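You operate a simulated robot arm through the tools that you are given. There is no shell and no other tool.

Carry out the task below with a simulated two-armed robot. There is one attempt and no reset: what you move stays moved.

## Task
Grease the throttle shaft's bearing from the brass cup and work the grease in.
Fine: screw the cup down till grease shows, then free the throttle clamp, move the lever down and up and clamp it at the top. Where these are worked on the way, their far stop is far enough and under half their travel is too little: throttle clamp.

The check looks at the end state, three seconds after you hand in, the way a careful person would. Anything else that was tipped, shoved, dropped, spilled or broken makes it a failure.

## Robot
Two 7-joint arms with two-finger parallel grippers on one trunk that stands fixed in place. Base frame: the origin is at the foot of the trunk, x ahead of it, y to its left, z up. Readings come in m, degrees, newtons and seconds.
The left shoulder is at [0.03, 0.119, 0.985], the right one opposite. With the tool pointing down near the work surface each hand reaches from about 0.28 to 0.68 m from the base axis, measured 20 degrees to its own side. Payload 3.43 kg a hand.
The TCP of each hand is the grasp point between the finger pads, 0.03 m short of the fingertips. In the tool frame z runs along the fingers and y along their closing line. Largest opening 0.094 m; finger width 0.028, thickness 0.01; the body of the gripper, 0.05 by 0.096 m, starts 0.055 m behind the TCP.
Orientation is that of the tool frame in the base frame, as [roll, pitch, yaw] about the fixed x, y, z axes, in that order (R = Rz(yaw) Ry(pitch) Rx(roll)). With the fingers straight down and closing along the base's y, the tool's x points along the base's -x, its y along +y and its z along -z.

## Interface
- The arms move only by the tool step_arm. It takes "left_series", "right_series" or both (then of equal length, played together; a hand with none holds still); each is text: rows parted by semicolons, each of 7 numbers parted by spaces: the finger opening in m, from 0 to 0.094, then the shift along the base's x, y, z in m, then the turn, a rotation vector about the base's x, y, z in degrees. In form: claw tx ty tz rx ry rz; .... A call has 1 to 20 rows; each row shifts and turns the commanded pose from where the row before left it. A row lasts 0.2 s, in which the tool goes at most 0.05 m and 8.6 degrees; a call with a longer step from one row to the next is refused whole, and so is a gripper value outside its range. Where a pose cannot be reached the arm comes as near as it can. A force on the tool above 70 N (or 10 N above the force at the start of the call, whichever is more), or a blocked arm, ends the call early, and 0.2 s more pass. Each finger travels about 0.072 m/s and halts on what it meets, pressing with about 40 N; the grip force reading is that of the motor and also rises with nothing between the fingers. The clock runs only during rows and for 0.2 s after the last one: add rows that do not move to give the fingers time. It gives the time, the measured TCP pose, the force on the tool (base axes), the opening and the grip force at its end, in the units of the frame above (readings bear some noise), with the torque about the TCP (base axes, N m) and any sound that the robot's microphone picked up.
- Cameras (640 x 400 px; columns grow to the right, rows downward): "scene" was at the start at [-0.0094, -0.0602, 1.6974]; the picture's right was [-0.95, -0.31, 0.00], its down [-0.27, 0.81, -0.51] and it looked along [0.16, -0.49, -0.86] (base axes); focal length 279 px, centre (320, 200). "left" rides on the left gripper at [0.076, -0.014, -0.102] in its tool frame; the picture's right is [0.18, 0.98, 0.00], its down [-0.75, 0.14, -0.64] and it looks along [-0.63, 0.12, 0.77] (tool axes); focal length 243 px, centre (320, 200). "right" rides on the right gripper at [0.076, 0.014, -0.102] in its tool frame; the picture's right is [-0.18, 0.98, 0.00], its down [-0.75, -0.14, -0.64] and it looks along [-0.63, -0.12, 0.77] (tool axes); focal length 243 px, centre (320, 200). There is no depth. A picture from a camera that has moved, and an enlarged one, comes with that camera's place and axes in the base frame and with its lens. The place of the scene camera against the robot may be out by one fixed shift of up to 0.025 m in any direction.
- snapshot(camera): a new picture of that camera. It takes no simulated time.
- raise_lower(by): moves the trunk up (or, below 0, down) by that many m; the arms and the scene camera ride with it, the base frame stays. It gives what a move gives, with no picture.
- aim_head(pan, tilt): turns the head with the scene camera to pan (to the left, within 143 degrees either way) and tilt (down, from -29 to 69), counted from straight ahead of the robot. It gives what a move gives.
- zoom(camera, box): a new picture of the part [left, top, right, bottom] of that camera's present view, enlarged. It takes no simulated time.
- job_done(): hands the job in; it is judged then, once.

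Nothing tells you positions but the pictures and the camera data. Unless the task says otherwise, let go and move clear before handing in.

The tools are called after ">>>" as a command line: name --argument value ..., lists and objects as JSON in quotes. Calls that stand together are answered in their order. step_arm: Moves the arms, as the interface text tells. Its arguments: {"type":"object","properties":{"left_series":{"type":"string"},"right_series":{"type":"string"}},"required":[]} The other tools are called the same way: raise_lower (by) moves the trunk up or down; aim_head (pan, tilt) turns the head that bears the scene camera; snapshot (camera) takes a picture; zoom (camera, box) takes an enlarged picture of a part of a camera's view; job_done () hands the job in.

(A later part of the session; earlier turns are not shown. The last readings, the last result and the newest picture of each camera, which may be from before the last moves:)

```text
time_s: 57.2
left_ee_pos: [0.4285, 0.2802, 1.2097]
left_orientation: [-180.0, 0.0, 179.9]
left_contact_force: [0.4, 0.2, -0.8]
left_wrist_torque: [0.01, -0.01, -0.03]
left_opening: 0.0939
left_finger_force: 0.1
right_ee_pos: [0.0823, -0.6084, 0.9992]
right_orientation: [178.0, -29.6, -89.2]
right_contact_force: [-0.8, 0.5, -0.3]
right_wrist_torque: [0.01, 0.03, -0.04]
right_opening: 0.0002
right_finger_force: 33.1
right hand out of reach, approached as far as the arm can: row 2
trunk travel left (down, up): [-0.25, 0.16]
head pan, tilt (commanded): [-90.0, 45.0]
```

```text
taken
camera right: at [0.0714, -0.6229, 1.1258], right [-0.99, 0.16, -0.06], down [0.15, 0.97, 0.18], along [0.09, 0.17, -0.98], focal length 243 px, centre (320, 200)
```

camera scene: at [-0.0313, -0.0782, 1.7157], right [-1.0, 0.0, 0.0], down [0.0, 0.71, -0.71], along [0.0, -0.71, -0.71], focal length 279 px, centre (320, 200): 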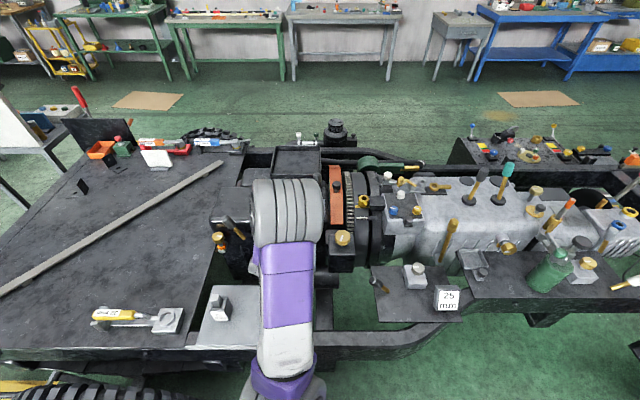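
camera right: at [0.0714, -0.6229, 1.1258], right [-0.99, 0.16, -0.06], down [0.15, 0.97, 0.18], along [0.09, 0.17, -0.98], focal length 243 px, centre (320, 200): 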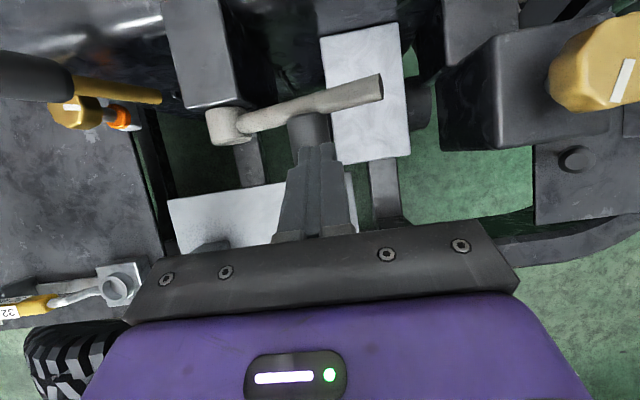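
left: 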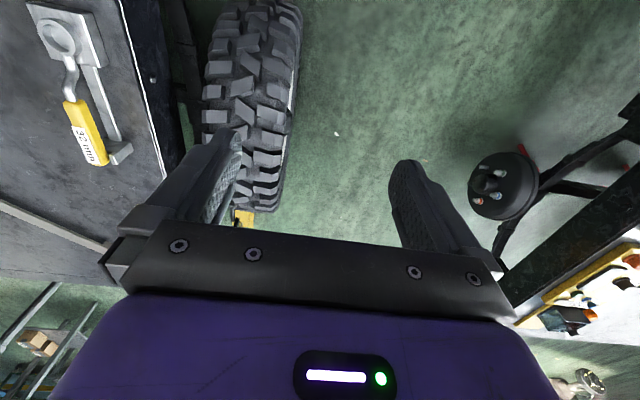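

>>> step_arm --right_series "0.0 0.006 0 -0.004 0 0 0;0.0 0 0 -0.01 0 0 0;0.0 -0.0015 0 -0.01 0 0 0;0.0 -0.0015 0 -0.01 0 0 0;0.0 -0.0015 0 -0.01 0 0 0;0.0 -0.0015 0 -0.01 0 0 0;0.0 0 0 0 0 0 0"

>>> snapshot --camera "right"

```text
time_s: 58.8
left_ee_pos: [0.4292, 0.281, 1.211]
left_orientation: [-180.0, 0.1, 180.0]
left_contact_force: [0.5, 0.4, 0.0]
left_wrist_torque: [0.02, -0.04, -0.01]
left_opening: 0.0941
left_finger_force: 0.0
right_ee_pos: [0.0816, -0.609, 0.9457]
right_orientation: [177.9, -29.7, -88.9]
right_contact_force: [1.0, 0.3, 5.8]
right_wrist_torque: [0.01, -0.05, 0.08]
right_opening: 0.0
right_finger_force: 33.9
trunk travel left (down, up): [-0.25, 0.16]
head pan, tilt (commanded): [-90.0, 45.0]
```

```text
taken
camera right: at [0.0721, -0.6226, 1.0717], right [-0.99, 0.16, -0.06], down [0.15, 0.97, 0.18], along [0.09, 0.17, -0.98], focal length 243 px, centre (320, 200)
```

right: 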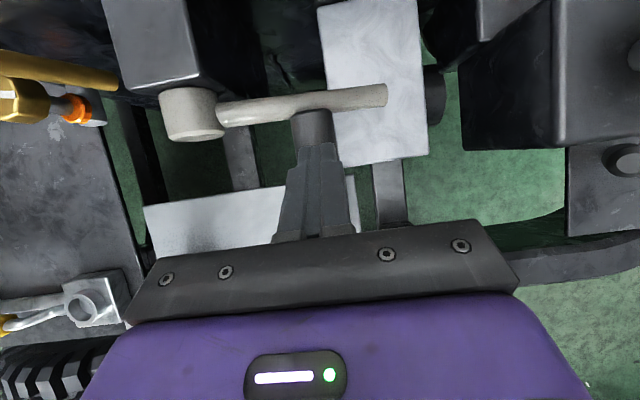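

The lever follows down with about 6 N. I continue pressing down in small steps to find its lower stop.

>>> step_arm --right_series "0.0 0 0 -0.007 0 0 0;0.0 0.0005 0 -0.007 0 0 0;0.0 0.0007 0 -0.007 0 0 0;0.0 0 0 0 0 0 0"

>>> snapshot --camera "right"

```text
time_s: 59.4
left_ee_pos: [0.4277, 0.2858, 1.2096]
left_orientation: [-179.7, 0.0, -180.0]
left_contact_force: [0.3, -0.2, 0.0]
left_wrist_torque: [0.01, 0.0, 0.01]
left_opening: 0.0942
left_finger_force: 0.0
right_ee_pos: [0.0811, -0.6093, 0.9447]
right_orientation: [177.8, -31.3, -89.1]
right_contact_force: [-6.4, 20.4, 37.9]
right_wrist_torque: [0.68, 0.12, -0.06]
right_opening: 0.0
right_finger_force: 33.2
trunk travel left (down, up): [-0.25, 0.16]
head pan, tilt (commanded): [-90.0, 45.0]
stopped in row 2 (right hand): the force on the tool passed its limit at 77 N (the readings are from after the stop); the commanded pose is now the measured one
```

```text
taken
camera right: at [0.0708, -0.6208, 1.0711], right [-0.98, 0.16, -0.06], down [0.15, 0.98, 0.15], along [0.09, 0.14, -0.99], focal length 243 px, centre (320, 200)
```

right: 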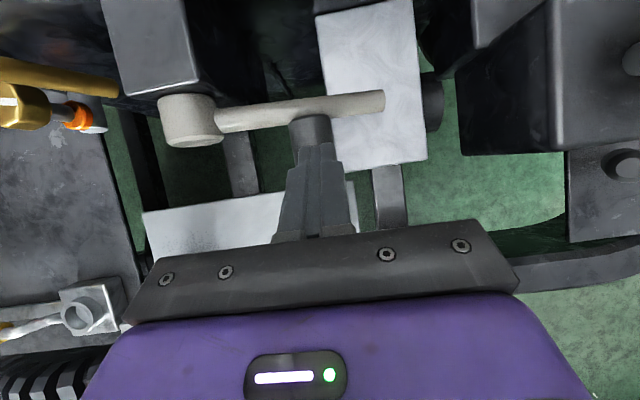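

The lever met its lower stop firmly (about 8° below level). Now I lift off, reopen the fingers, and come back to grip the lever's black grip to bring it up.

>>> step_arm --right_series "0.0 0 0 0.025 0 0 0;0.0 0 0.005 0.025 -4.5 0 0;0.03 0 0.02 0 -4.5 0 0;0.06 0.002 0.0155 0 0 0 0;0.06 0 0 -0.019 0 0 0;0.06 0 0 -0.019 0 0 0;0.06 0 0 0 0 0 0"

>>> snapshot --camera "right"

>>> zoom --camera "scene" --box '[200, 180, 360, 290]'

```text
time_s: 61.0
left_ee_pos: [0.4292, 0.2812, 1.2108]
left_orientation: [-180.0, 0.1, 180.0]
left_contact_force: [0.4, -0.4, 0.4]
left_wrist_torque: [-0.01, 0.02, 0.03]
left_opening: 0.0941
left_finger_force: 0.1
right_ee_pos: [0.0856, -0.5742, 0.9514]
right_orientation: [177.6, -39.8, -88.9]
right_contact_force: [0.3, -0.2, 0.7]
right_wrist_torque: [0.01, 0.02, -0.01]
right_opening: 0.0599
right_finger_force: 0.0
trunk travel left (down, up): [-0.25, 0.16]
head pan, tilt (commanded): [-90.0, 45.0]
```

```text
taken
camera right: at [0.0752, -0.5659, 1.0783], right [-0.99, 0.15, -0.09], down [0.15, 0.99, 0.01], along [0.09, -0.01, -1.0], focal length 243 px, centre (320, 200)
```

right: 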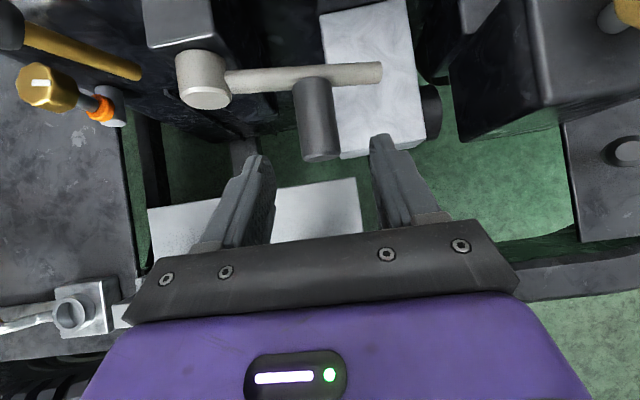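

```text
3.64 times, centred on (280, 235) of scene
camera zoom: at [-0.0307, -0.0774, 1.7158], right [-1.0, 0.0, 0.0], down [0.0, 0.71, -0.71], along [0.0, -0.71, -0.71], focal length 1016 px, centre (466, 73)
```

zoom: 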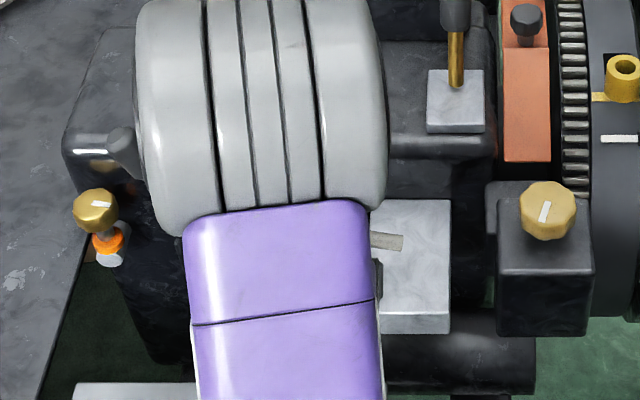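

>>> step_arm --right_series "0.06 -0.0006 -0.0083 -0.0102 0 0 0;0.06 -0.0006 -0.0083 -0.0102 0 0 0;0.06 -0.0006 -0.0083 -0.0102 0 0 0;0.06 -0.0006 -0.0083 -0.0102 0 0 0;0.05 0 0 0 0 0 0;0.04 0 0 0 0 0 0;0.03 0 0 0 0 0 0;0.025 0 0 0 0 0 0;0.025 0 0 0 0 0 0"

>>> snapshot --camera "right"

```text
time_s: 63.0
left_ee_pos: [0.4298, 0.281, 1.2094]
left_orientation: [180.0, -0.1, 180.0]
left_contact_force: [-0.2, 0.0, -0.6]
left_wrist_torque: [0.02, 0.01, 0.03]
left_opening: 0.0943
left_finger_force: 0.1
right_ee_pos: [0.0847, -0.6043, 0.9114]
right_orientation: [177.6, -39.8, -88.7]
right_contact_force: [10.0, -0.3, -0.2]
right_wrist_torque: [0.08, -0.01, 0.03]
right_opening: 0.0327
right_finger_force: 45.4
trunk travel left (down, up): [-0.25, 0.16]
head pan, tilt (commanded): [-90.0, 45.0]
```

```text
taken
camera right: at [0.0749, -0.5979, 1.0377], right [-0.99, 0.15, -0.09], down [0.15, 0.99, 0.01], along [0.09, -0.01, -1.0], focal length 243 px, centre (320, 200)
```

right: 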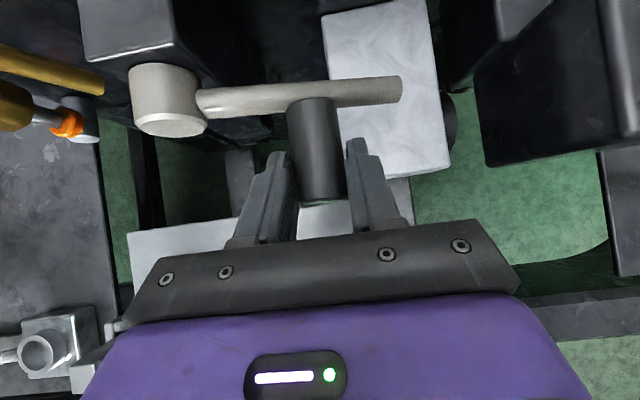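

Gripped again. Now I lift the lever along its arc, first about 42°.

>>> step_arm --right_series "0.025 0.001 0 0.0093 0 0 0;0.025 0.0004 0 0.0093 0 0 0;0.025 0.0016 0 0.0092 0 0 0;0.025 0.0026 0 0.009 0 0 0;0.025 0.0037 0 0.0085 0 0 0;0.025 0.0048 0 0.0081 0 0 0;0.025 0 0 0 0 0 0"

>>> snapshot --camera "right"

```text
time_s: 64.6
left_ee_pos: [0.4252, 0.2819, 1.2121]
left_orientation: [180.0, 0.1, -179.9]
left_contact_force: [-0.2, -0.5, 0.3]
left_wrist_torque: [0.0, -0.01, 0.0]
left_opening: 0.0942
left_finger_force: 0.0
right_ee_pos: [0.0891, -0.6057, 0.9655]
right_orientation: [177.4, -40.0, -89.5]
right_contact_force: [-35.6, -0.3, 7.0]
right_wrist_torque: [0.2, 1.24, 0.51]
right_opening: 0.0299
right_finger_force: 44.8
trunk travel left (down, up): [-0.25, 0.16]
head pan, tilt (commanded): [-90.0, 45.0]
```

```text
taken
camera right: at [0.0786, -0.5976, 1.0914], right [-0.98, 0.16, -0.08], down [0.16, 0.99, 0.0], along [0.08, -0.01, -1.0], focal length 243 px, centre (320, 200)
```

right: 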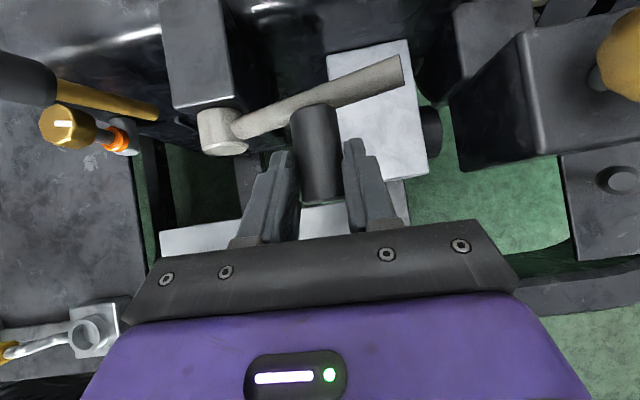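

The grip rolled a little between the pads as the lever turned, now about 30° up. I correct the sideways load and continue up while rotating the hand with the lever.

>>> step_arm --right_series "0.025 -0.004 0 0.001 0 0 0;0.025 0.003 0 0.0075 0 6 0;0.025 0.004 0 0.0072 0 6 0;0.025 0 0 0 0 0 0"

>>> snapshot --camera "right"

```text
time_s: 65.6
left_ee_pos: [0.4289, 0.2807, 1.2106]
left_orientation: [179.8, 0.0, -180.0]
left_contact_force: [0.7, 0.2, -0.2]
left_wrist_torque: [0.0, 0.01, -0.01]
left_opening: 0.094
left_finger_force: 0.0
right_ee_pos: [0.1008, -0.6052, 0.98]
right_orientation: [162.2, -38.6, -79.0]
right_contact_force: [-7.7, -4.6, -1.8]
right_wrist_torque: [-0.1, 0.5, 0.18]
right_opening: 0.0297
right_finger_force: 44.7
trunk travel left (down, up): [-0.25, 0.16]
head pan, tilt (commanded): [-90.0, 45.0]
```

```text
taken
camera right: at [0.1173, -0.5981, 1.1057], right [-0.98, 0.15, 0.12], down [0.14, 0.99, -0.02], along [-0.12, -0.01, -0.99], focal length 243 px, centre (320, 200)
```

right: 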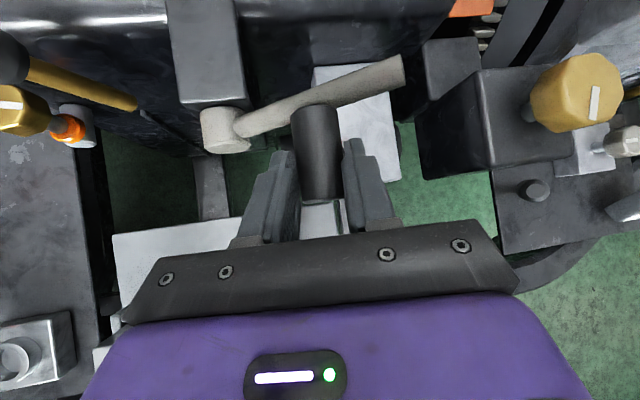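

>>> step_arm --right_series "0.025 0.006 0 0.0068 0 6 0;0.025 0.0065 0 0.006 0 6 0;0.025 0 0 0 0 0 0"

>>> snapshot --camera "right"

>>> zoom --camera "scene" --box '[200, 180, 360, 290]'

```text
time_s: 66.4
left_ee_pos: [0.4305, 0.2789, 1.2101]
left_orientation: [179.8, 0.0, -180.0]
left_contact_force: [-0.2, 1.2, -0.6]
left_wrist_torque: [0.02, -0.01, -0.02]
left_opening: 0.0943
left_finger_force: 0.1
right_ee_pos: [0.1153, -0.6054, 0.9911]
right_orientation: [147.9, -35.1, -70.2]
right_contact_force: [4.7, -4.8, -16.6]
right_wrist_torque: [0.11, 0.15, 0.2]
right_opening: 0.0293
right_finger_force: 45.3
trunk travel left (down, up): [-0.25, 0.16]
head pan, tilt (commanded): [-90.0, 45.0]
```

```text
taken
camera right: at [0.1582, -0.5983, 1.1105], right [-0.94, 0.14, 0.32], down [0.13, 0.99, -0.05], along [-0.33, 0.0, -0.95], focal length 243 px, centre (320, 200)
```

right: 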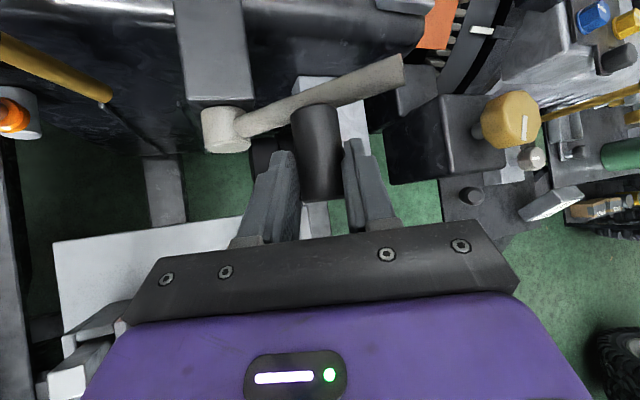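

```text
3.64 times, centred on (280, 235) of scene
camera zoom: at [-0.0295, -0.08, 1.7155], right [-1.0, 0.0, 0.0], down [0.0, 0.71, -0.71], along [0.0, -0.71, -0.71], focal length 1016 px, centre (466, 73)
```

zoom: 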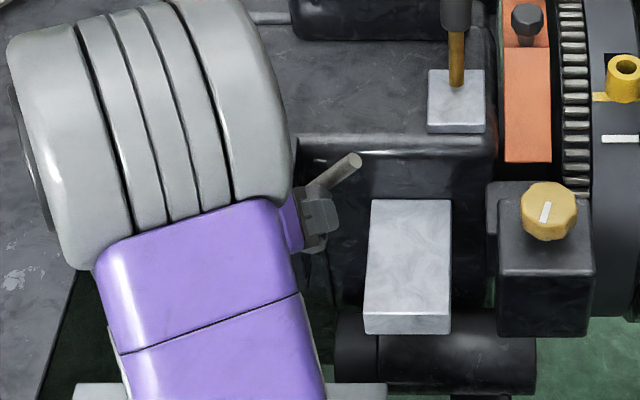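

The bar end is back where it was at the start (scene pixel ~289,224). I press a bit further up to see if this is the upper stop.

>>> step_arm --right_series "0.025 0.004 0 0.004 0 3 0;0.025 0.003 0 0.003 0 0 0"

>>> zoom --camera "scene" --box '[200, 180, 360, 290]'

>>> snapshot --camera "right"

```text
time_s: 67.0
left_ee_pos: [0.4317, 0.2777, 1.2098]
left_orientation: [179.9, 0.0, -180.0]
left_contact_force: [0.2, 0.5, -0.1]
left_wrist_torque: [0.04, -0.01, -0.02]
left_opening: 0.094
left_finger_force: 0.0
right_ee_pos: [0.1235, -0.6045, 0.9965]
right_orientation: [144.6, -34.0, -68.4]
right_contact_force: [11.0, -3.4, -30.2]
right_wrist_torque: [-0.15, -0.09, 0.46]
right_opening: 0.0298
right_finger_force: 45.2
trunk travel left (down, up): [-0.25, 0.16]
head pan, tilt (commanded): [-90.0, 45.0]
```

```text
3.64 times, centred on (280, 235) of scene
camera zoom: at [-0.0281, -0.0815, 1.7154], right [-1.0, 0.0, 0.0], down [0.0, 0.71, -0.71], along [0.0, -0.71, -0.71], focal length 1016 px, centre (466, 73)
```

zoom: 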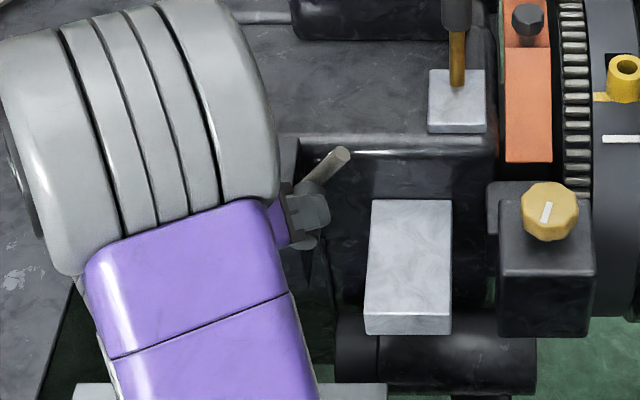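

```text
taken
camera right: at [0.1719, -0.5986, 1.1138], right [-0.92, 0.14, 0.37], down [0.13, 0.99, -0.05], along [-0.37, 0.0, -0.93], focal length 243 px, centre (320, 200)
```

right: 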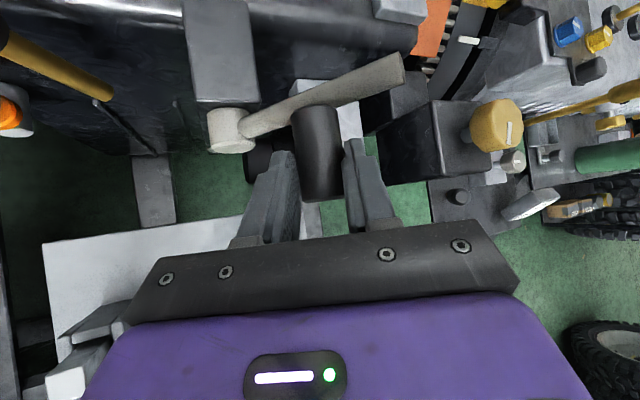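

>>> step_arm --right_series "0.025 0.004 0 0.003 0 3 0;0.025 0.003 0 0.002 0 3 0"

>>> zoom --camera "scene" --box '[200, 180, 360, 290]'

>>> snapshot --camera "right"

```text
time_s: 67.6
left_ee_pos: [0.433, 0.2783, 1.209]
left_orientation: [179.9, -0.1, -180.0]
left_contact_force: [0.1, 0.6, 0.0]
left_wrist_torque: [0.01, 0.01, -0.02]
left_opening: 0.0941
left_finger_force: 0.1
right_ee_pos: [0.1309, -0.6057, 1.0007]
right_orientation: [138.5, -31.3, -64.8]
right_contact_force: [16.0, 5.1, -40.3]
right_wrist_torque: [-0.03, -0.45, -0.13]
right_opening: 0.0298
right_finger_force: 44.5
trunk travel left (down, up): [-0.25, 0.16]
head pan, tilt (commanded): [-90.0, 45.0]
```

```text
3.64 times, centred on (280, 235) of scene
camera zoom: at [-0.0268, -0.0811, 1.7154], right [-1.0, 0.0, 0.0], down [0.0, 0.71, -0.71], along [0.0, -0.71, -0.71], focal length 1016 px, centre (466, 73)
```

zoom: 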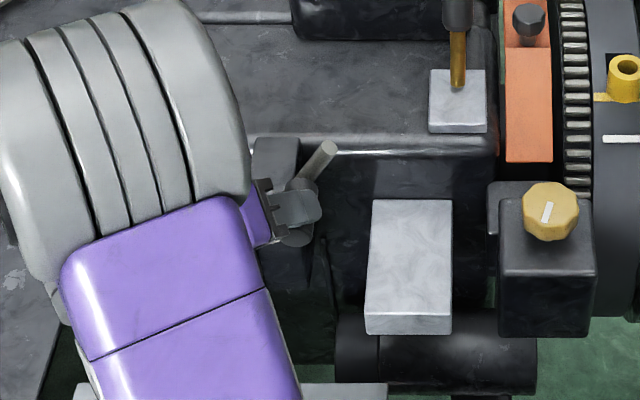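

```text
taken
camera right: at [0.1921, -0.5989, 1.1118], right [-0.88, 0.14, 0.46], down [0.12, 0.99, -0.06], along [-0.46, 0.0, -0.89], focal length 243 px, centre (320, 200)
```

right: 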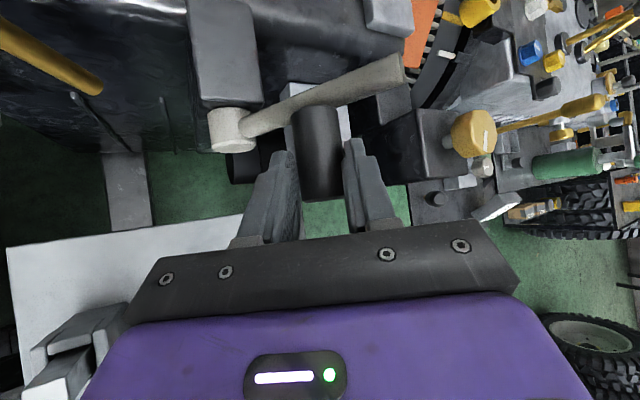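

The load is purely radial, so no stop yet: my radius was too large. The lever is at about 65° up; I pull the radius in and continue along the arc with rotation.

>>> step_arm --right_series "0.025 0.0075 0 -0.0035 0 4 0;0.025 0.0075 0 0.0015 0 6 0;0.025 0.0075 0 0.001 0 5 0;0.025 0 0 0 0 0 0"

>>> zoom --camera "scene" --box '[200, 180, 360, 290]'

>>> snapshot --camera "right"

```text
time_s: 68.6
left_ee_pos: [0.4307, 0.2812, 1.21]
left_orientation: [180.0, -0.2, 180.0]
left_contact_force: [0.3, -1.4, 0.4]
left_wrist_torque: [0.02, -0.02, -0.01]
left_opening: 0.0939
left_finger_force: 0.0
right_ee_pos: [0.1513, -0.6054, 1.0024]
right_orientation: [122.9, -24.7, -57.7]
right_contact_force: [10.6, 11.1, -11.7]
right_wrist_torque: [0.61, -0.82, -0.06]
right_opening: 0.0294
right_finger_force: 45.3
trunk travel left (down, up): [-0.25, 0.16]
head pan, tilt (commanded): [-90.0, 45.0]
```

```text
3.64 times, centred on (280, 235) of scene
camera zoom: at [-0.0288, -0.0769, 1.7158], right [-1.0, 0.0, 0.0], down [0.0, 0.71, -0.71], along [0.0, -0.71, -0.71], focal length 1016 px, centre (466, 73)
```

zoom: 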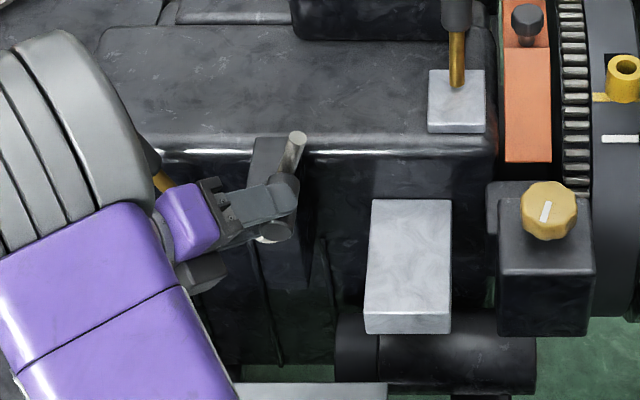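

```text
taken
camera right: at [0.2399, -0.5976, 1.0947], right [-0.72, 0.15, 0.67], down [0.1, 0.99, -0.11], along [-0.68, -0.01, -0.73], focal length 243 px, centre (320, 200)
```

right: 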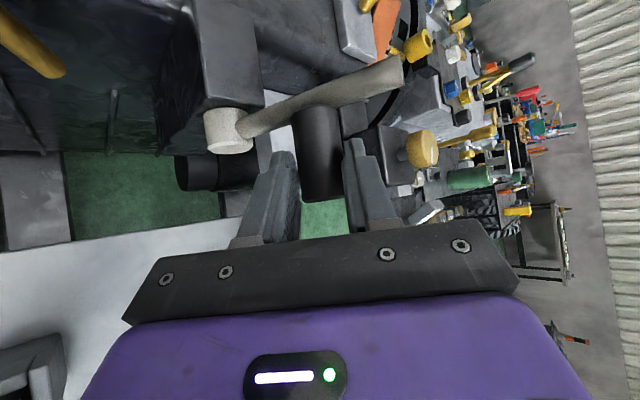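

The lever is near vertical (~80°) and still moving with little load. I keep going carefully until the upper stop.

>>> step_arm --right_series "0.025 0.007 0 -0.001 0 6 0;0.025 0.0075 0 -0.0005 0 6 0;0.025 0 0 0 0 0 0"

>>> zoom --camera "scene" --box '[200, 180, 360, 290]'

>>> snapshot --camera "right"

```text
time_s: 69.4
left_ee_pos: [0.4311, 0.2809, 1.2109]
left_orientation: [180.0, -0.1, 180.0]
left_contact_force: [0.6, -0.3, 0.9]
left_wrist_torque: [-0.01, 0.0, 0.02]
left_opening: 0.0941
left_finger_force: 0.1
right_ee_pos: [0.1649, -0.6049, 1.0023]
right_orientation: [112.0, -17.8, -53.7]
right_contact_force: [7.0, 9.0, -7.7]
right_wrist_torque: [0.16, -0.73, 0.17]
right_opening: 0.0298
right_finger_force: 45.1
trunk travel left (down, up): [-0.25, 0.16]
head pan, tilt (commanded): [-90.0, 45.0]
```

```text
3.64 times, centred on (280, 235) of scene
camera zoom: at [-0.0293, -0.0766, 1.7158], right [-1.0, 0.0, 0.0], down [0.0, 0.71, -0.71], along [0.0, -0.71, -0.71], focal length 1016 px, centre (466, 73)
```

zoom: 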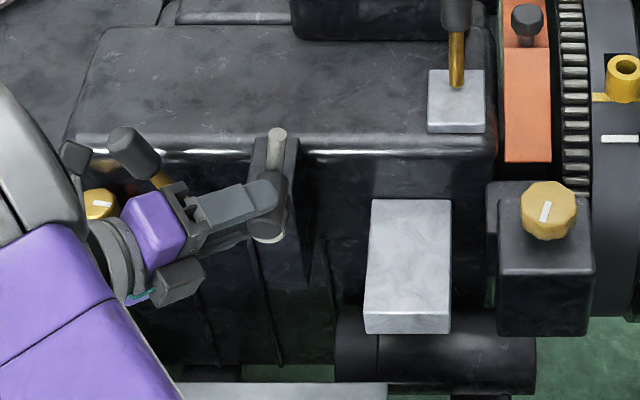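

```text
taken
camera right: at [0.2708, -0.5978, 1.0728], right [-0.57, 0.15, 0.81], down [0.08, 0.99, -0.13], along [-0.82, -0.01, -0.57], focal length 243 px, centre (320, 200)
```

right: 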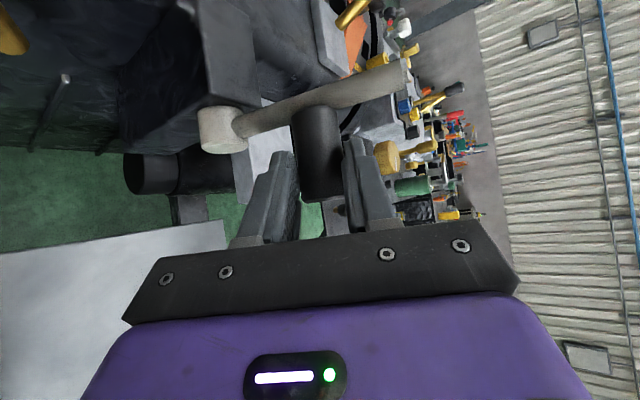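

>>> step_arm --right_series "0.025 0.0072 0 -0.002 0 6 0;0.025 0.0072 0 -0.0025 0 6 0;0.025 0 0 0 0 0 0"

>>> zoom --camera "scene" --box '[200, 180, 360, 290]'

```text
time_s: 70.2
left_ee_pos: [0.4267, 0.2807, 1.2119]
left_orientation: [-180.0, 0.1, 179.9]
left_contact_force: [-0.8, -0.5, 0.2]
left_wrist_torque: [-0.02, -0.01, 0.02]
left_opening: 0.0941
left_finger_force: 0.1
right_ee_pos: [0.1707, -0.6066, 0.9973]
right_orientation: [102.2, -10.5, -52.1]
right_contact_force: [-26.4, 7.5, -15.2]
right_wrist_torque: [0.1, -0.01, -0.29]
right_opening: 0.0297
right_finger_force: 44.8
trunk travel left (down, up): [-0.25, 0.16]
head pan, tilt (commanded): [-90.0, 45.0]
```

```text
3.64 times, centred on (280, 235) of scene
camera zoom: at [-0.0346, -0.0777, 1.7156], right [-1.0, 0.0, 0.0], down [0.0, 0.71, -0.71], along [0.0, -0.71, -0.71], focal length 1016 px, centre (466, 73)
```

zoom: 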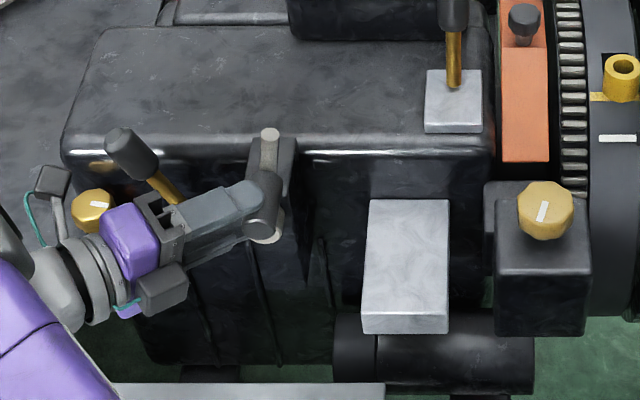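

>>> step_arm --right_series "0.025 0.004 0 -0.001 0 0 0;0.025 0 0 0 0 0 0"

>>> snapshot --camera "right"

>>> zoom --camera "scene" --box '[220, 195, 310, 265]'

```text
time_s: 70.8
left_ee_pos: [0.4238, 0.2805, 1.2129]
left_orientation: [-179.9, 0.2, 180.0]
left_contact_force: [0.5, -0.9, 0.0]
left_wrist_torque: [0.0, -0.01, -0.02]
left_opening: 0.0941
left_finger_force: 0.1
right_ee_pos: [0.1721, -0.6071, 0.9975]
right_orientation: [102.1, -10.4, -52.2]
right_contact_force: [-40.9, 0.8, -3.8]
right_wrist_torque: [0.32, 0.19, -0.66]
right_opening: 0.0296
right_finger_force: 44.6
trunk travel left (down, up): [-0.25, 0.16]
head pan, tilt (commanded): [-90.0, 45.0]
```

```text
taken
camera right: at [0.2904, -0.6003, 1.045], right [-0.38, 0.15, 0.91], down [0.07, 0.99, -0.14], along [-0.92, 0.01, -0.39], focal length 243 px, centre (320, 200)
```

right: 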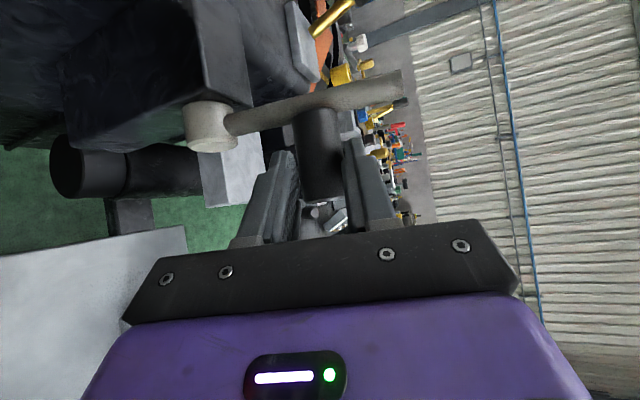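

```text
5.71 times, centred on (265, 230) of scene
camera zoom: at [-0.0376, -0.0777, 1.7157], right [-1.0, 0.0, 0.0], down [0.0, 0.71, -0.71], along [0.0, -0.71, -0.71], focal length 1596 px, centre (634, 29)
```

zoom: 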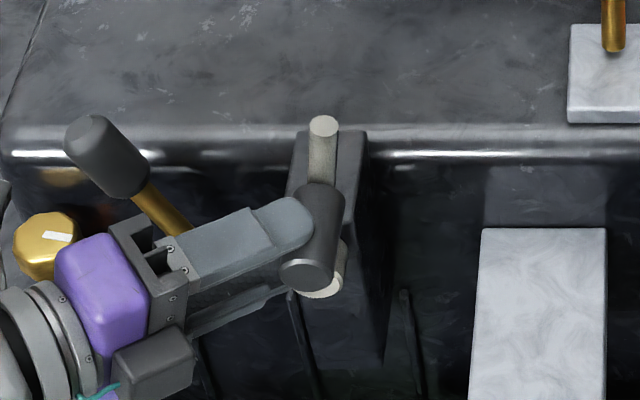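

The lever is hard against its upper stop, standing upright (41 N with no motion). I relax the push, open the fingers and back off along the tool axis.

>>> step_arm --right_series "0.025 -0.006 0 0.001 0 0 0;0.04 0 0 0 0 0 0;0.05 0 0 0 0 0 0;0.05 0.0112 0.0094 0.003 0 0 0;0.05 0.0112 0.0094 0.003 0 0 0;0.05 0.0112 0.0094 0.003 0 0 0;0.05 0.0112 0.0094 0.003 0 0 0;0.05 0.0112 0.0094 0.005 0 0 0;0.05 0 0 0 0 0 0"

>>> snapshot --camera "right"

>>> zoom --camera "scene" --box '[200, 180, 360, 290]'

```text
time_s: 72.8
left_ee_pos: [0.4299, 0.2797, 1.21]
left_orientation: [179.9, 0.0, 180.0]
left_contact_force: [0.1, 0.1, 0.5]
left_wrist_torque: [0.02, 0.03, -0.03]
left_opening: 0.094
left_finger_force: 0.1
right_ee_pos: [0.2319, -0.5589, 1.0147]
right_orientation: [102.3, -10.7, -51.4]
right_contact_force: [0.5, -0.2, -0.8]
right_wrist_torque: [0.01, -0.02, 0.0]
right_opening: 0.0502
right_finger_force: 0.0
trunk travel left (down, up): [-0.25, 0.16]
head pan, tilt (commanded): [-90.0, 45.0]
```

```text
taken
camera right: at [0.3494, -0.551, 1.0635], right [-0.39, 0.15, 0.91], down [0.05, 0.99, -0.14], along [-0.92, -0.01, -0.39], focal length 243 px, centre (320, 200)
```

right: 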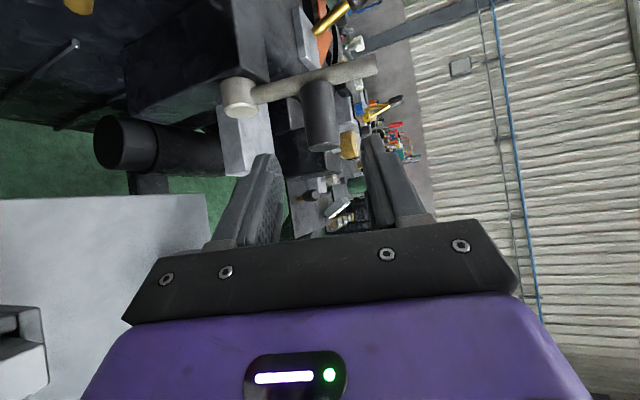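

```text
3.64 times, centred on (280, 235) of scene
camera zoom: at [-0.0309, -0.0774, 1.7157], right [-1.0, 0.0, 0.0], down [0.0, 0.71, -0.71], along [0.0, -0.71, -0.71], focal length 1016 px, centre (466, 73)
```

zoom: 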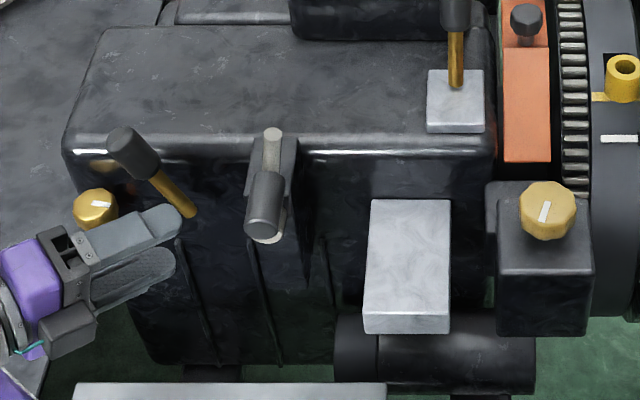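

The lever stays up at its top stop. Now I rotate the hand back to its earlier orientation and move above the clamp handle.

>>> step_arm --right_series "0.05 0.005 0.01 0.015 0 -8 0;0.05 0.005 0.01 0.015 0 -8 0;0.06 0.005 0.01 0.015 0 -8 0;0.07 0.0055 -0.0135 0 0 -8 0;0.08 0.0055 -0.0135 0 0 -8 0;0.08 0.0055 -0.0135 0 0 -8 0;0.08 0.0055 -0.0135 0 0 -8 0;0.08 0.0055 -0.0135 0 0 -8 0;0.08 0.0055 -0.0135 0 0 -8 0;0.08 0 0 0 0 0 0"

>>> snapshot --camera "right"

>>> snapshot --camera "scene"

```text
time_s: 75.0
left_ee_pos: [0.4286, 0.2816, 1.2101]
left_orientation: [-180.0, 0.0, 179.9]
left_contact_force: [-0.8, -0.2, -0.2]
left_wrist_torque: [-0.02, -0.01, 0.0]
left_opening: 0.0939
left_finger_force: 0.1
right_ee_pos: [0.2799, -0.6103, 1.0608]
right_orientation: [177.8, -39.9, -89.0]
right_contact_force: [-0.1, 0.6, 0.1]
right_wrist_torque: [0.01, 0.01, 0.02]
right_opening: 0.08
right_finger_force: 0.0
trunk travel left (down, up): [-0.25, 0.16]
head pan, tilt (commanded): [-90.0, 45.0]
```

```text
taken
camera right: at [0.2706, -0.6026, 1.1866], right [-0.98, 0.15, -0.09], down [0.15, 0.99, 0.01], along [0.09, -0.01, -1.0], focal length 243 px, centre (320, 200)
```

right: 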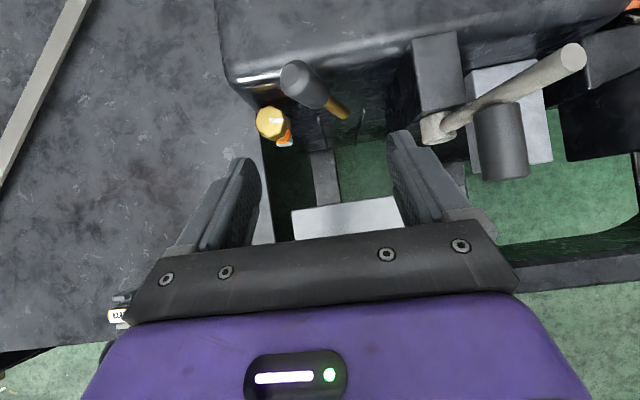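

```text
taken
camera scene: at [-0.0304, -0.077, 1.7158], right [-1.0, 0.0, 0.0], down [0.0, 0.71, -0.71], along [0.0, -0.71, -0.71], focal length 279 px, centre (320, 200)
```

scene: 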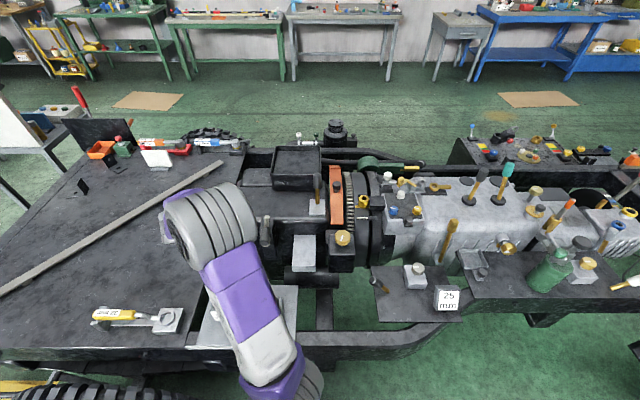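

The upright lever would foul an open hand at the clamp's end position, so I'll use closed fingers and push the handle back from its +x side. I move to that side now.

>>> step_arm --right_series "0.05 0.02 0 0 0 0 0;0.02 0.02 0 0 0 0 0;0.0 0.0135 0 0 0 0 0;0.0 0 -0.0155 -0.014 0 0 0;0.0 0 -0.0155 -0.014 0 0 0;0.0 0 -0.0155 -0.014 0 0 0;0.0 0 -0.0155 -0.014 0 0 0;0.0 0 -0.0155 -0.014 0 0 0;0.0 0 -0.0152 -0.014 0 0 0;0.0 0 0 0 0 0 0"

>>> snapshot --camera "right"

>>> zoom --camera "scene" --box '[170, 180, 330, 290]'

```text
time_s: 77.2
left_ee_pos: [0.4285, 0.2808, 1.2111]
left_orientation: [179.9, 0.0, 180.0]
left_contact_force: [0.4, -0.3, 0.9]
left_wrist_torque: [0.03, 0.02, 0.05]
left_opening: 0.0941
left_finger_force: 0.0
right_ee_pos: [0.3349, -0.7021, 0.9765]
right_orientation: [177.7, -39.7, -88.9]
right_contact_force: [0.0, 1.0, 0.1]
right_wrist_torque: [0.02, -0.03, -0.01]
right_opening: 0.0
right_finger_force: 33.2
trunk travel left (down, up): [-0.25, 0.16]
head pan, tilt (commanded): [-90.0, 45.0]
```

```text
taken
camera right: at [0.3243, -0.694, 1.1036], right [-0.99, 0.15, -0.09], down [0.15, 0.99, 0.01], along [0.09, -0.01, -1.0], focal length 243 px, centre (320, 200)
```

right: 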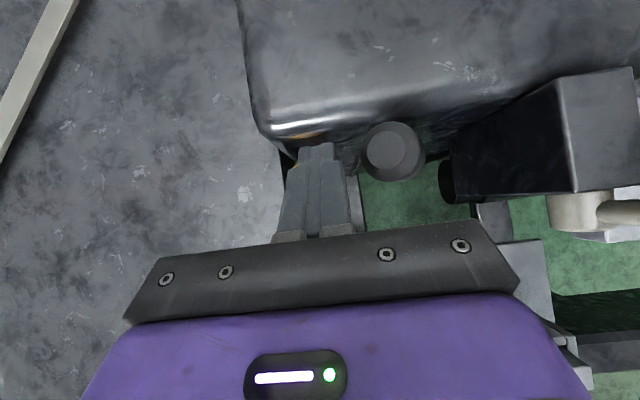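

```text
3.64 times, centred on (250, 235) of scene
camera zoom: at [-0.0308, -0.0767, 1.7158], right [-1.0, 0.0, 0.0], down [0.0, 0.71, -0.71], along [0.0, -0.71, -0.71], focal length 1016 px, centre (574, 73)
```

zoom: 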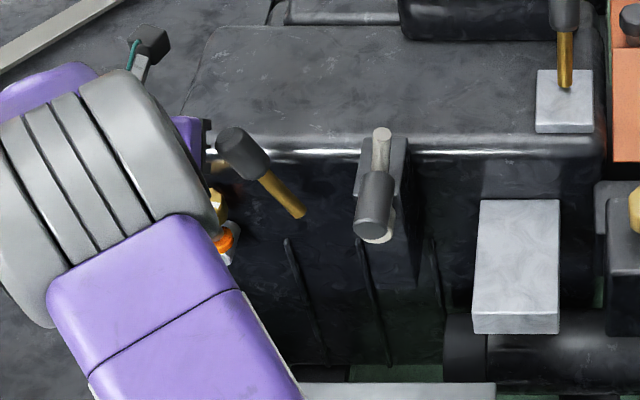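

>>> step_arm --right_series "0.0 -0.008 0 0 0 0 0;0.0 -0.008 0 0 0 0 0;0.0 -0.008 0 0 0 0 0;0.0 -0.008 0 0 0 0 0;0.0 -0.008 0 0 0 0 0;0.0 -0.008 0 0 0 0 0;0.0 -0.008 0 0 0 0 0;0.0 0 0 0 0 0 0"

>>> snapshot --camera "right"

```text
time_s: 79.0
left_ee_pos: [0.4304, 0.2805, 1.2106]
left_orientation: [180.0, 0.0, -179.9]
left_contact_force: [-0.4, -0.2, 0.1]
left_wrist_torque: [-0.02, -0.01, -0.01]
left_opening: 0.0937
left_finger_force: 0.1
right_ee_pos: [0.2772, -0.7023, 0.976]
right_orientation: [177.4, -39.8, -88.9]
right_contact_force: [-0.1, -0.4, -0.4]
right_wrist_torque: [0.01, -0.03, 0.02]
right_opening: 0.0
right_finger_force: 33.8
trunk travel left (down, up): [-0.25, 0.16]
head pan, tilt (commanded): [-90.0, 45.0]
```

```text
taken
camera right: at [0.2665, -0.6945, 1.1026], right [-0.99, 0.15, -0.09], down [0.15, 0.99, 0.01], along [0.09, -0.01, -1.0], focal length 243 px, centre (320, 200)
```

right: 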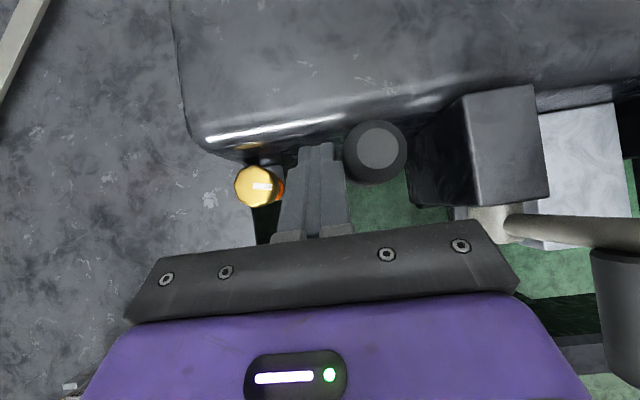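

>>> step_arm --right_series "0.0 -0.007 0 0 0 0 0;0.0 -0.007 0 0 0 0 0;0.0 -0.007 0 0 0 0 0;0.0 -0.005 0 0 0 0 0;0.0 0 0 0 0 0 0"

>>> snapshot --camera "right"

>>> zoom --camera "scene" --box '[170, 180, 330, 290]'

```text
time_s: 80.2
left_ee_pos: [0.4287, 0.2817, 1.212]
left_orientation: [180.0, 0.1, -180.0]
left_contact_force: [0.0, 0.0, -0.3]
left_wrist_torque: [0.03, 0.01, 0.01]
left_opening: 0.0941
left_finger_force: 0.0
right_ee_pos: [0.2515, -0.7027, 0.9769]
right_orientation: [177.6, -39.7, -89.0]
right_contact_force: [0.3, -0.1, 0.2]
right_wrist_torque: [-0.02, 0.01, 0.0]
right_opening: 0.0
right_finger_force: 33.2
trunk travel left (down, up): [-0.25, 0.16]
head pan, tilt (commanded): [-90.0, 45.0]
```

```text
taken
camera right: at [0.2409, -0.6944, 1.1035], right [-0.99, 0.15, -0.09], down [0.15, 0.99, 0.01], along [0.09, -0.01, -1.0], focal length 243 px, centre (320, 200)
```

right: 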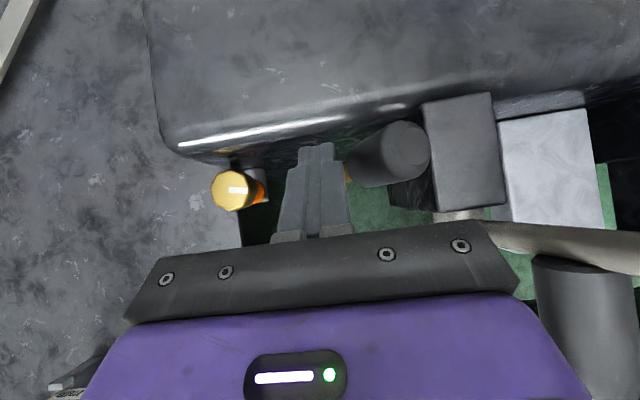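

```text
3.64 times, centred on (250, 235) of scene
camera zoom: at [-0.0306, -0.0772, 1.7158], right [-1.0, 0.0, 0.0], down [0.0, 0.71, -0.71], along [0.0, -0.71, -0.71], focal length 1016 px, centre (574, 73)
```

zoom: 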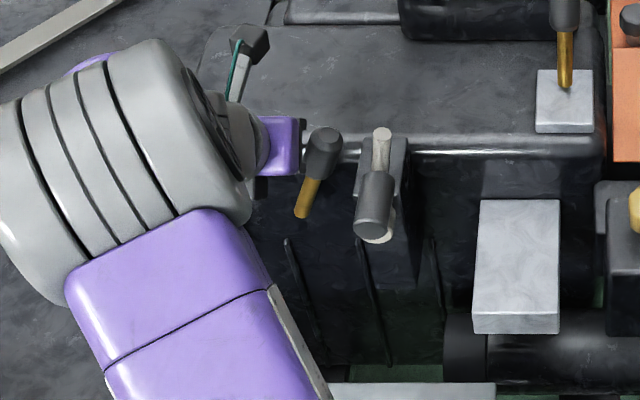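

The handle tipped over on its own to the original side. I press it gently a little further to confirm it is on its stop.

>>> step_arm --right_series "0.0 -0.006 0 0 0 0 0;0.0 -0.005 0 0 0 0 0;0.0 -0.004 0 0 0 0 0;0.0 0 0 0 0 0 0"

>>> snapshot --camera "right"

```text
time_s: 81.2
left_ee_pos: [0.4313, 0.2817, 1.2092]
left_orientation: [180.0, -0.1, -179.9]
left_contact_force: [-0.6, -0.4, -0.5]
left_wrist_torque: [0.0, -0.01, -0.01]
left_opening: 0.0938
left_finger_force: 0.0
right_ee_pos: [0.2418, -0.702, 0.9759]
right_orientation: [178.0, -39.9, -88.8]
right_contact_force: [20.9, -6.6, 8.1]
right_wrist_torque: [-0.27, -0.56, 0.27]
right_opening: 0.0
right_finger_force: 33.0
trunk travel left (down, up): [-0.25, 0.16]
head pan, tilt (commanded): [-90.0, 45.0]
```

```text
taken
camera right: at [0.2312, -0.695, 1.1028], right [-0.99, 0.14, -0.09], down [0.14, 0.99, 0.01], along [0.09, -0.01, -1.0], focal length 243 px, centre (320, 200)
```

right: 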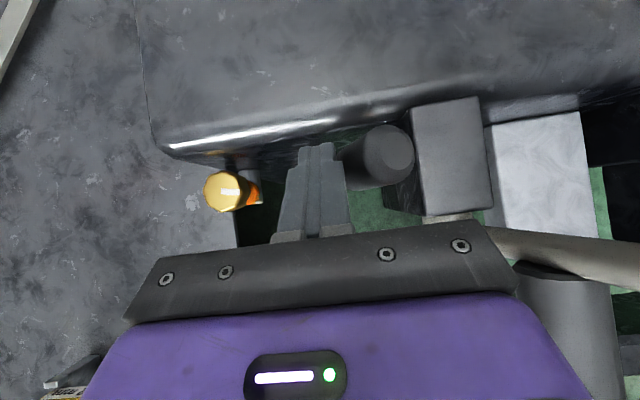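

The clamp handle is firmly on its clamped stop (21 N). I back off and retract the hand clear, then inspect the final state.

>>> step_arm --right_series "0.0 0.006 0 0 0 0 0;0.0 0.006 0 0 0 0 0;0.0 0.002 0.0155 0.015 0 0 0;0.0 0.002 0.0155 0.015 0 0 0;0.0 0.002 0.0155 0.015 0 0 0;0.0 0.002 0.0155 0.015 0 0 0;0.0 0.005 0.0155 0.015 0 0 0;0.0 0.01 0.02 0.02 0 0 0;0.0 0.015 0.025 0.02 0 0 0;0.0 0.02 0.025 0.02 0 0 0;0.0 0.02 0.025 0.02 0 0 0;0.0 0.02 0.025 0 0 0 0;0.0 0 0 0 0 0 0"

>>> snapshot --camera "right"

>>> snapshot --camera "scene"

>>> zoom --camera "scene" --box '[200, 195, 310, 275]'

```text
time_s: 84.0
left_ee_pos: [0.4289, 0.2813, 1.2096]
left_orientation: [-179.9, 0.1, -180.0]
left_contact_force: [0.0, 0.3, 0.3]
left_wrist_torque: [0.02, -0.01, -0.01]
left_opening: 0.0938
left_finger_force: 0.0
right_ee_pos: [0.3447, -0.5084, 1.1322]
right_orientation: [177.8, -39.8, -88.9]
right_contact_force: [0.0, -0.1, 0.2]
right_wrist_torque: [-0.01, -0.04, -0.02]
right_opening: 0.0
right_finger_force: 32.3
trunk travel left (down, up): [-0.25, 0.16]
head pan, tilt (commanded): [-90.0, 45.0]
```

```text
taken
camera right: at [0.3348, -0.5004, 1.2581], right [-0.98, 0.15, -0.09], down [0.15, 0.99, 0.01], along [0.09, -0.01, -1.0], focal length 243 px, centre (320, 200)
```

right: 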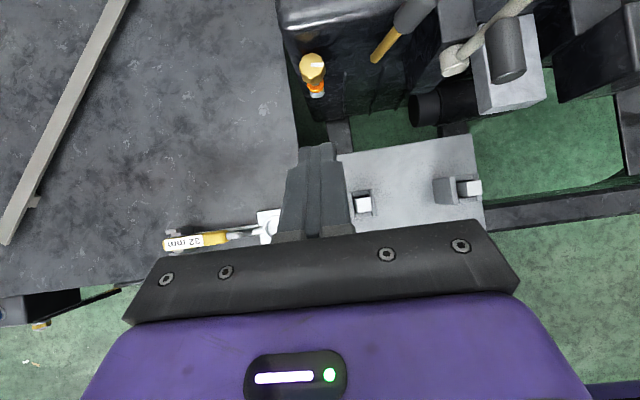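

```text
taken
camera scene: at [-0.0315, -0.0774, 1.7157], right [-1.0, 0.0, 0.0], down [0.0, 0.71, -0.71], along [0.0, -0.71, -0.71], focal length 279 px, centre (320, 200)
```

scene: 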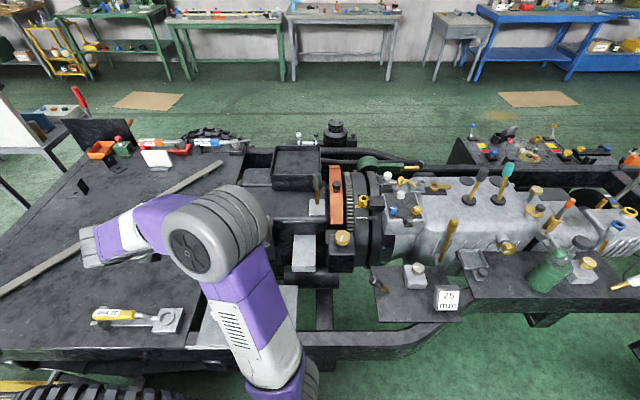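

```text
5.00 times, centred on (255, 235) of scene
camera zoom: at [-0.0315, -0.0774, 1.7157], right [-1.0, 0.0, 0.0], down [0.0, 0.71, -0.71], along [0.0, -0.71, -0.71], focal length 1396 px, centre (645, 25)
```

zoom: 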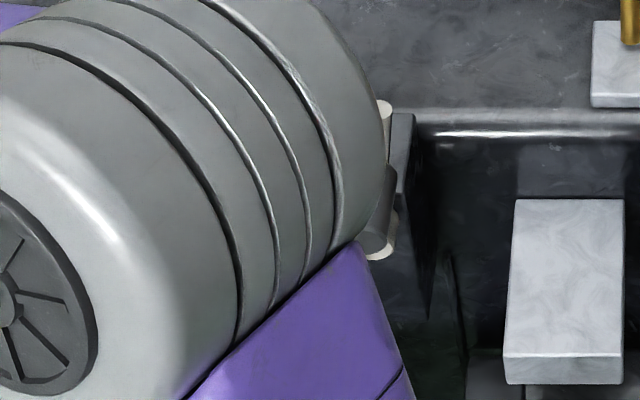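

>>> step_arm --right_series "0.02 0.01 0.038 0.009 0 0 0;0.04 0.01 0.038 0.009 0 0 0;0.06 0.01 0.038 0.009 0 0 0;0.06 0.01 0.038 0.009 0 0 0;0.06 0.01 0.038 0.009 0 0 0;0.06 0.01 0.038 0.009 0 0 0;0.06 0.01 0.038 0.009 0 0 0;0.06 0.01 0.038 0.009 0 0 0;0.06 0 0 0 0 0 0"

>>> snapshot --camera "scene"

>>> zoom --camera "scene" --box '[200, 195, 310, 275]'

>>> snapshot --camera "right"

```text
time_s: 86.0
left_ee_pos: [0.4286, 0.2802, 1.211]
left_orientation: [179.8, 0.0, 179.9]
left_contact_force: [0.2, -0.7, -0.9]
left_wrist_torque: [0.03, 0.01, 0.06]
left_opening: 0.0942
left_finger_force: 0.1
right_ee_pos: [0.428, -0.1996, 1.2029]
right_orientation: [177.7, -39.8, -88.9]
right_contact_force: [0.2, -0.3, 0.2]
right_wrist_torque: [-0.01, -0.04, 0.03]
right_opening: 0.0599
right_finger_force: 0.1
trunk travel left (down, up): [-0.25, 0.16]
head pan, tilt (commanded): [-90.0, 45.0]
```

```text
taken
camera scene: at [-0.0311, -0.078, 1.7157], right [-1.0, 0.0, 0.0], down [0.0, 0.71, -0.71], along [0.0, -0.71, -0.71], focal length 279 px, centre (320, 200)
```

scene: 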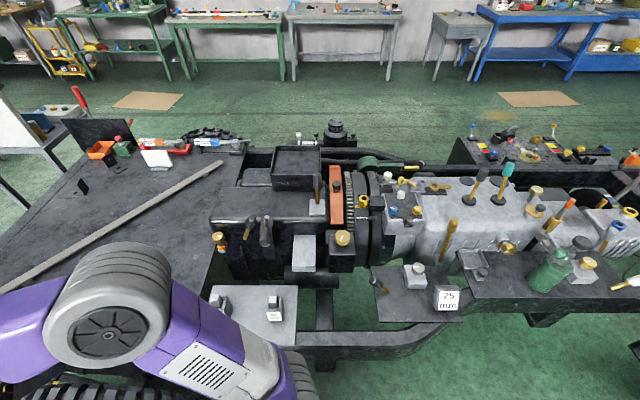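

```text
5.00 times, centred on (255, 235) of scene
camera zoom: at [-0.0311, -0.078, 1.7157], right [-1.0, 0.0, 0.0], down [0.0, 0.71, -0.71], along [0.0, -0.71, -0.71], focal length 1396 px, centre (645, 25)
```

zoom: 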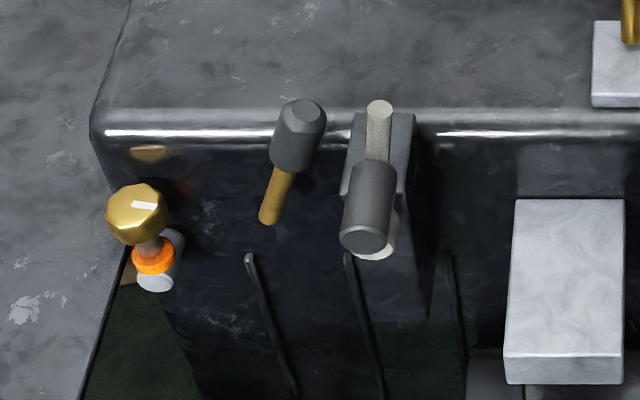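

```text
taken
camera right: at [0.4183, -0.1924, 1.3299], right [-0.99, 0.15, -0.09], down [0.15, 0.99, 0.01], along [0.09, -0.01, -1.0], focal length 243 px, centre (320, 200)
```

right: 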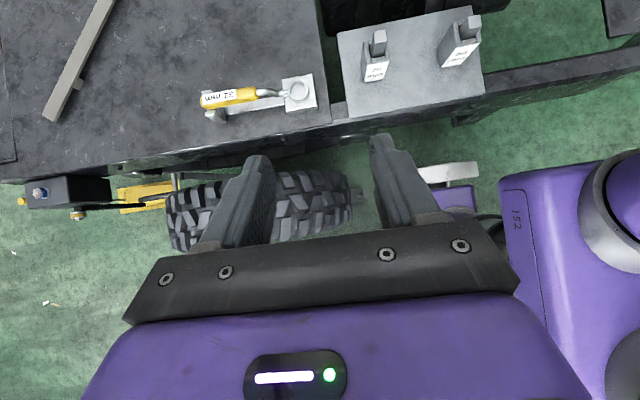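

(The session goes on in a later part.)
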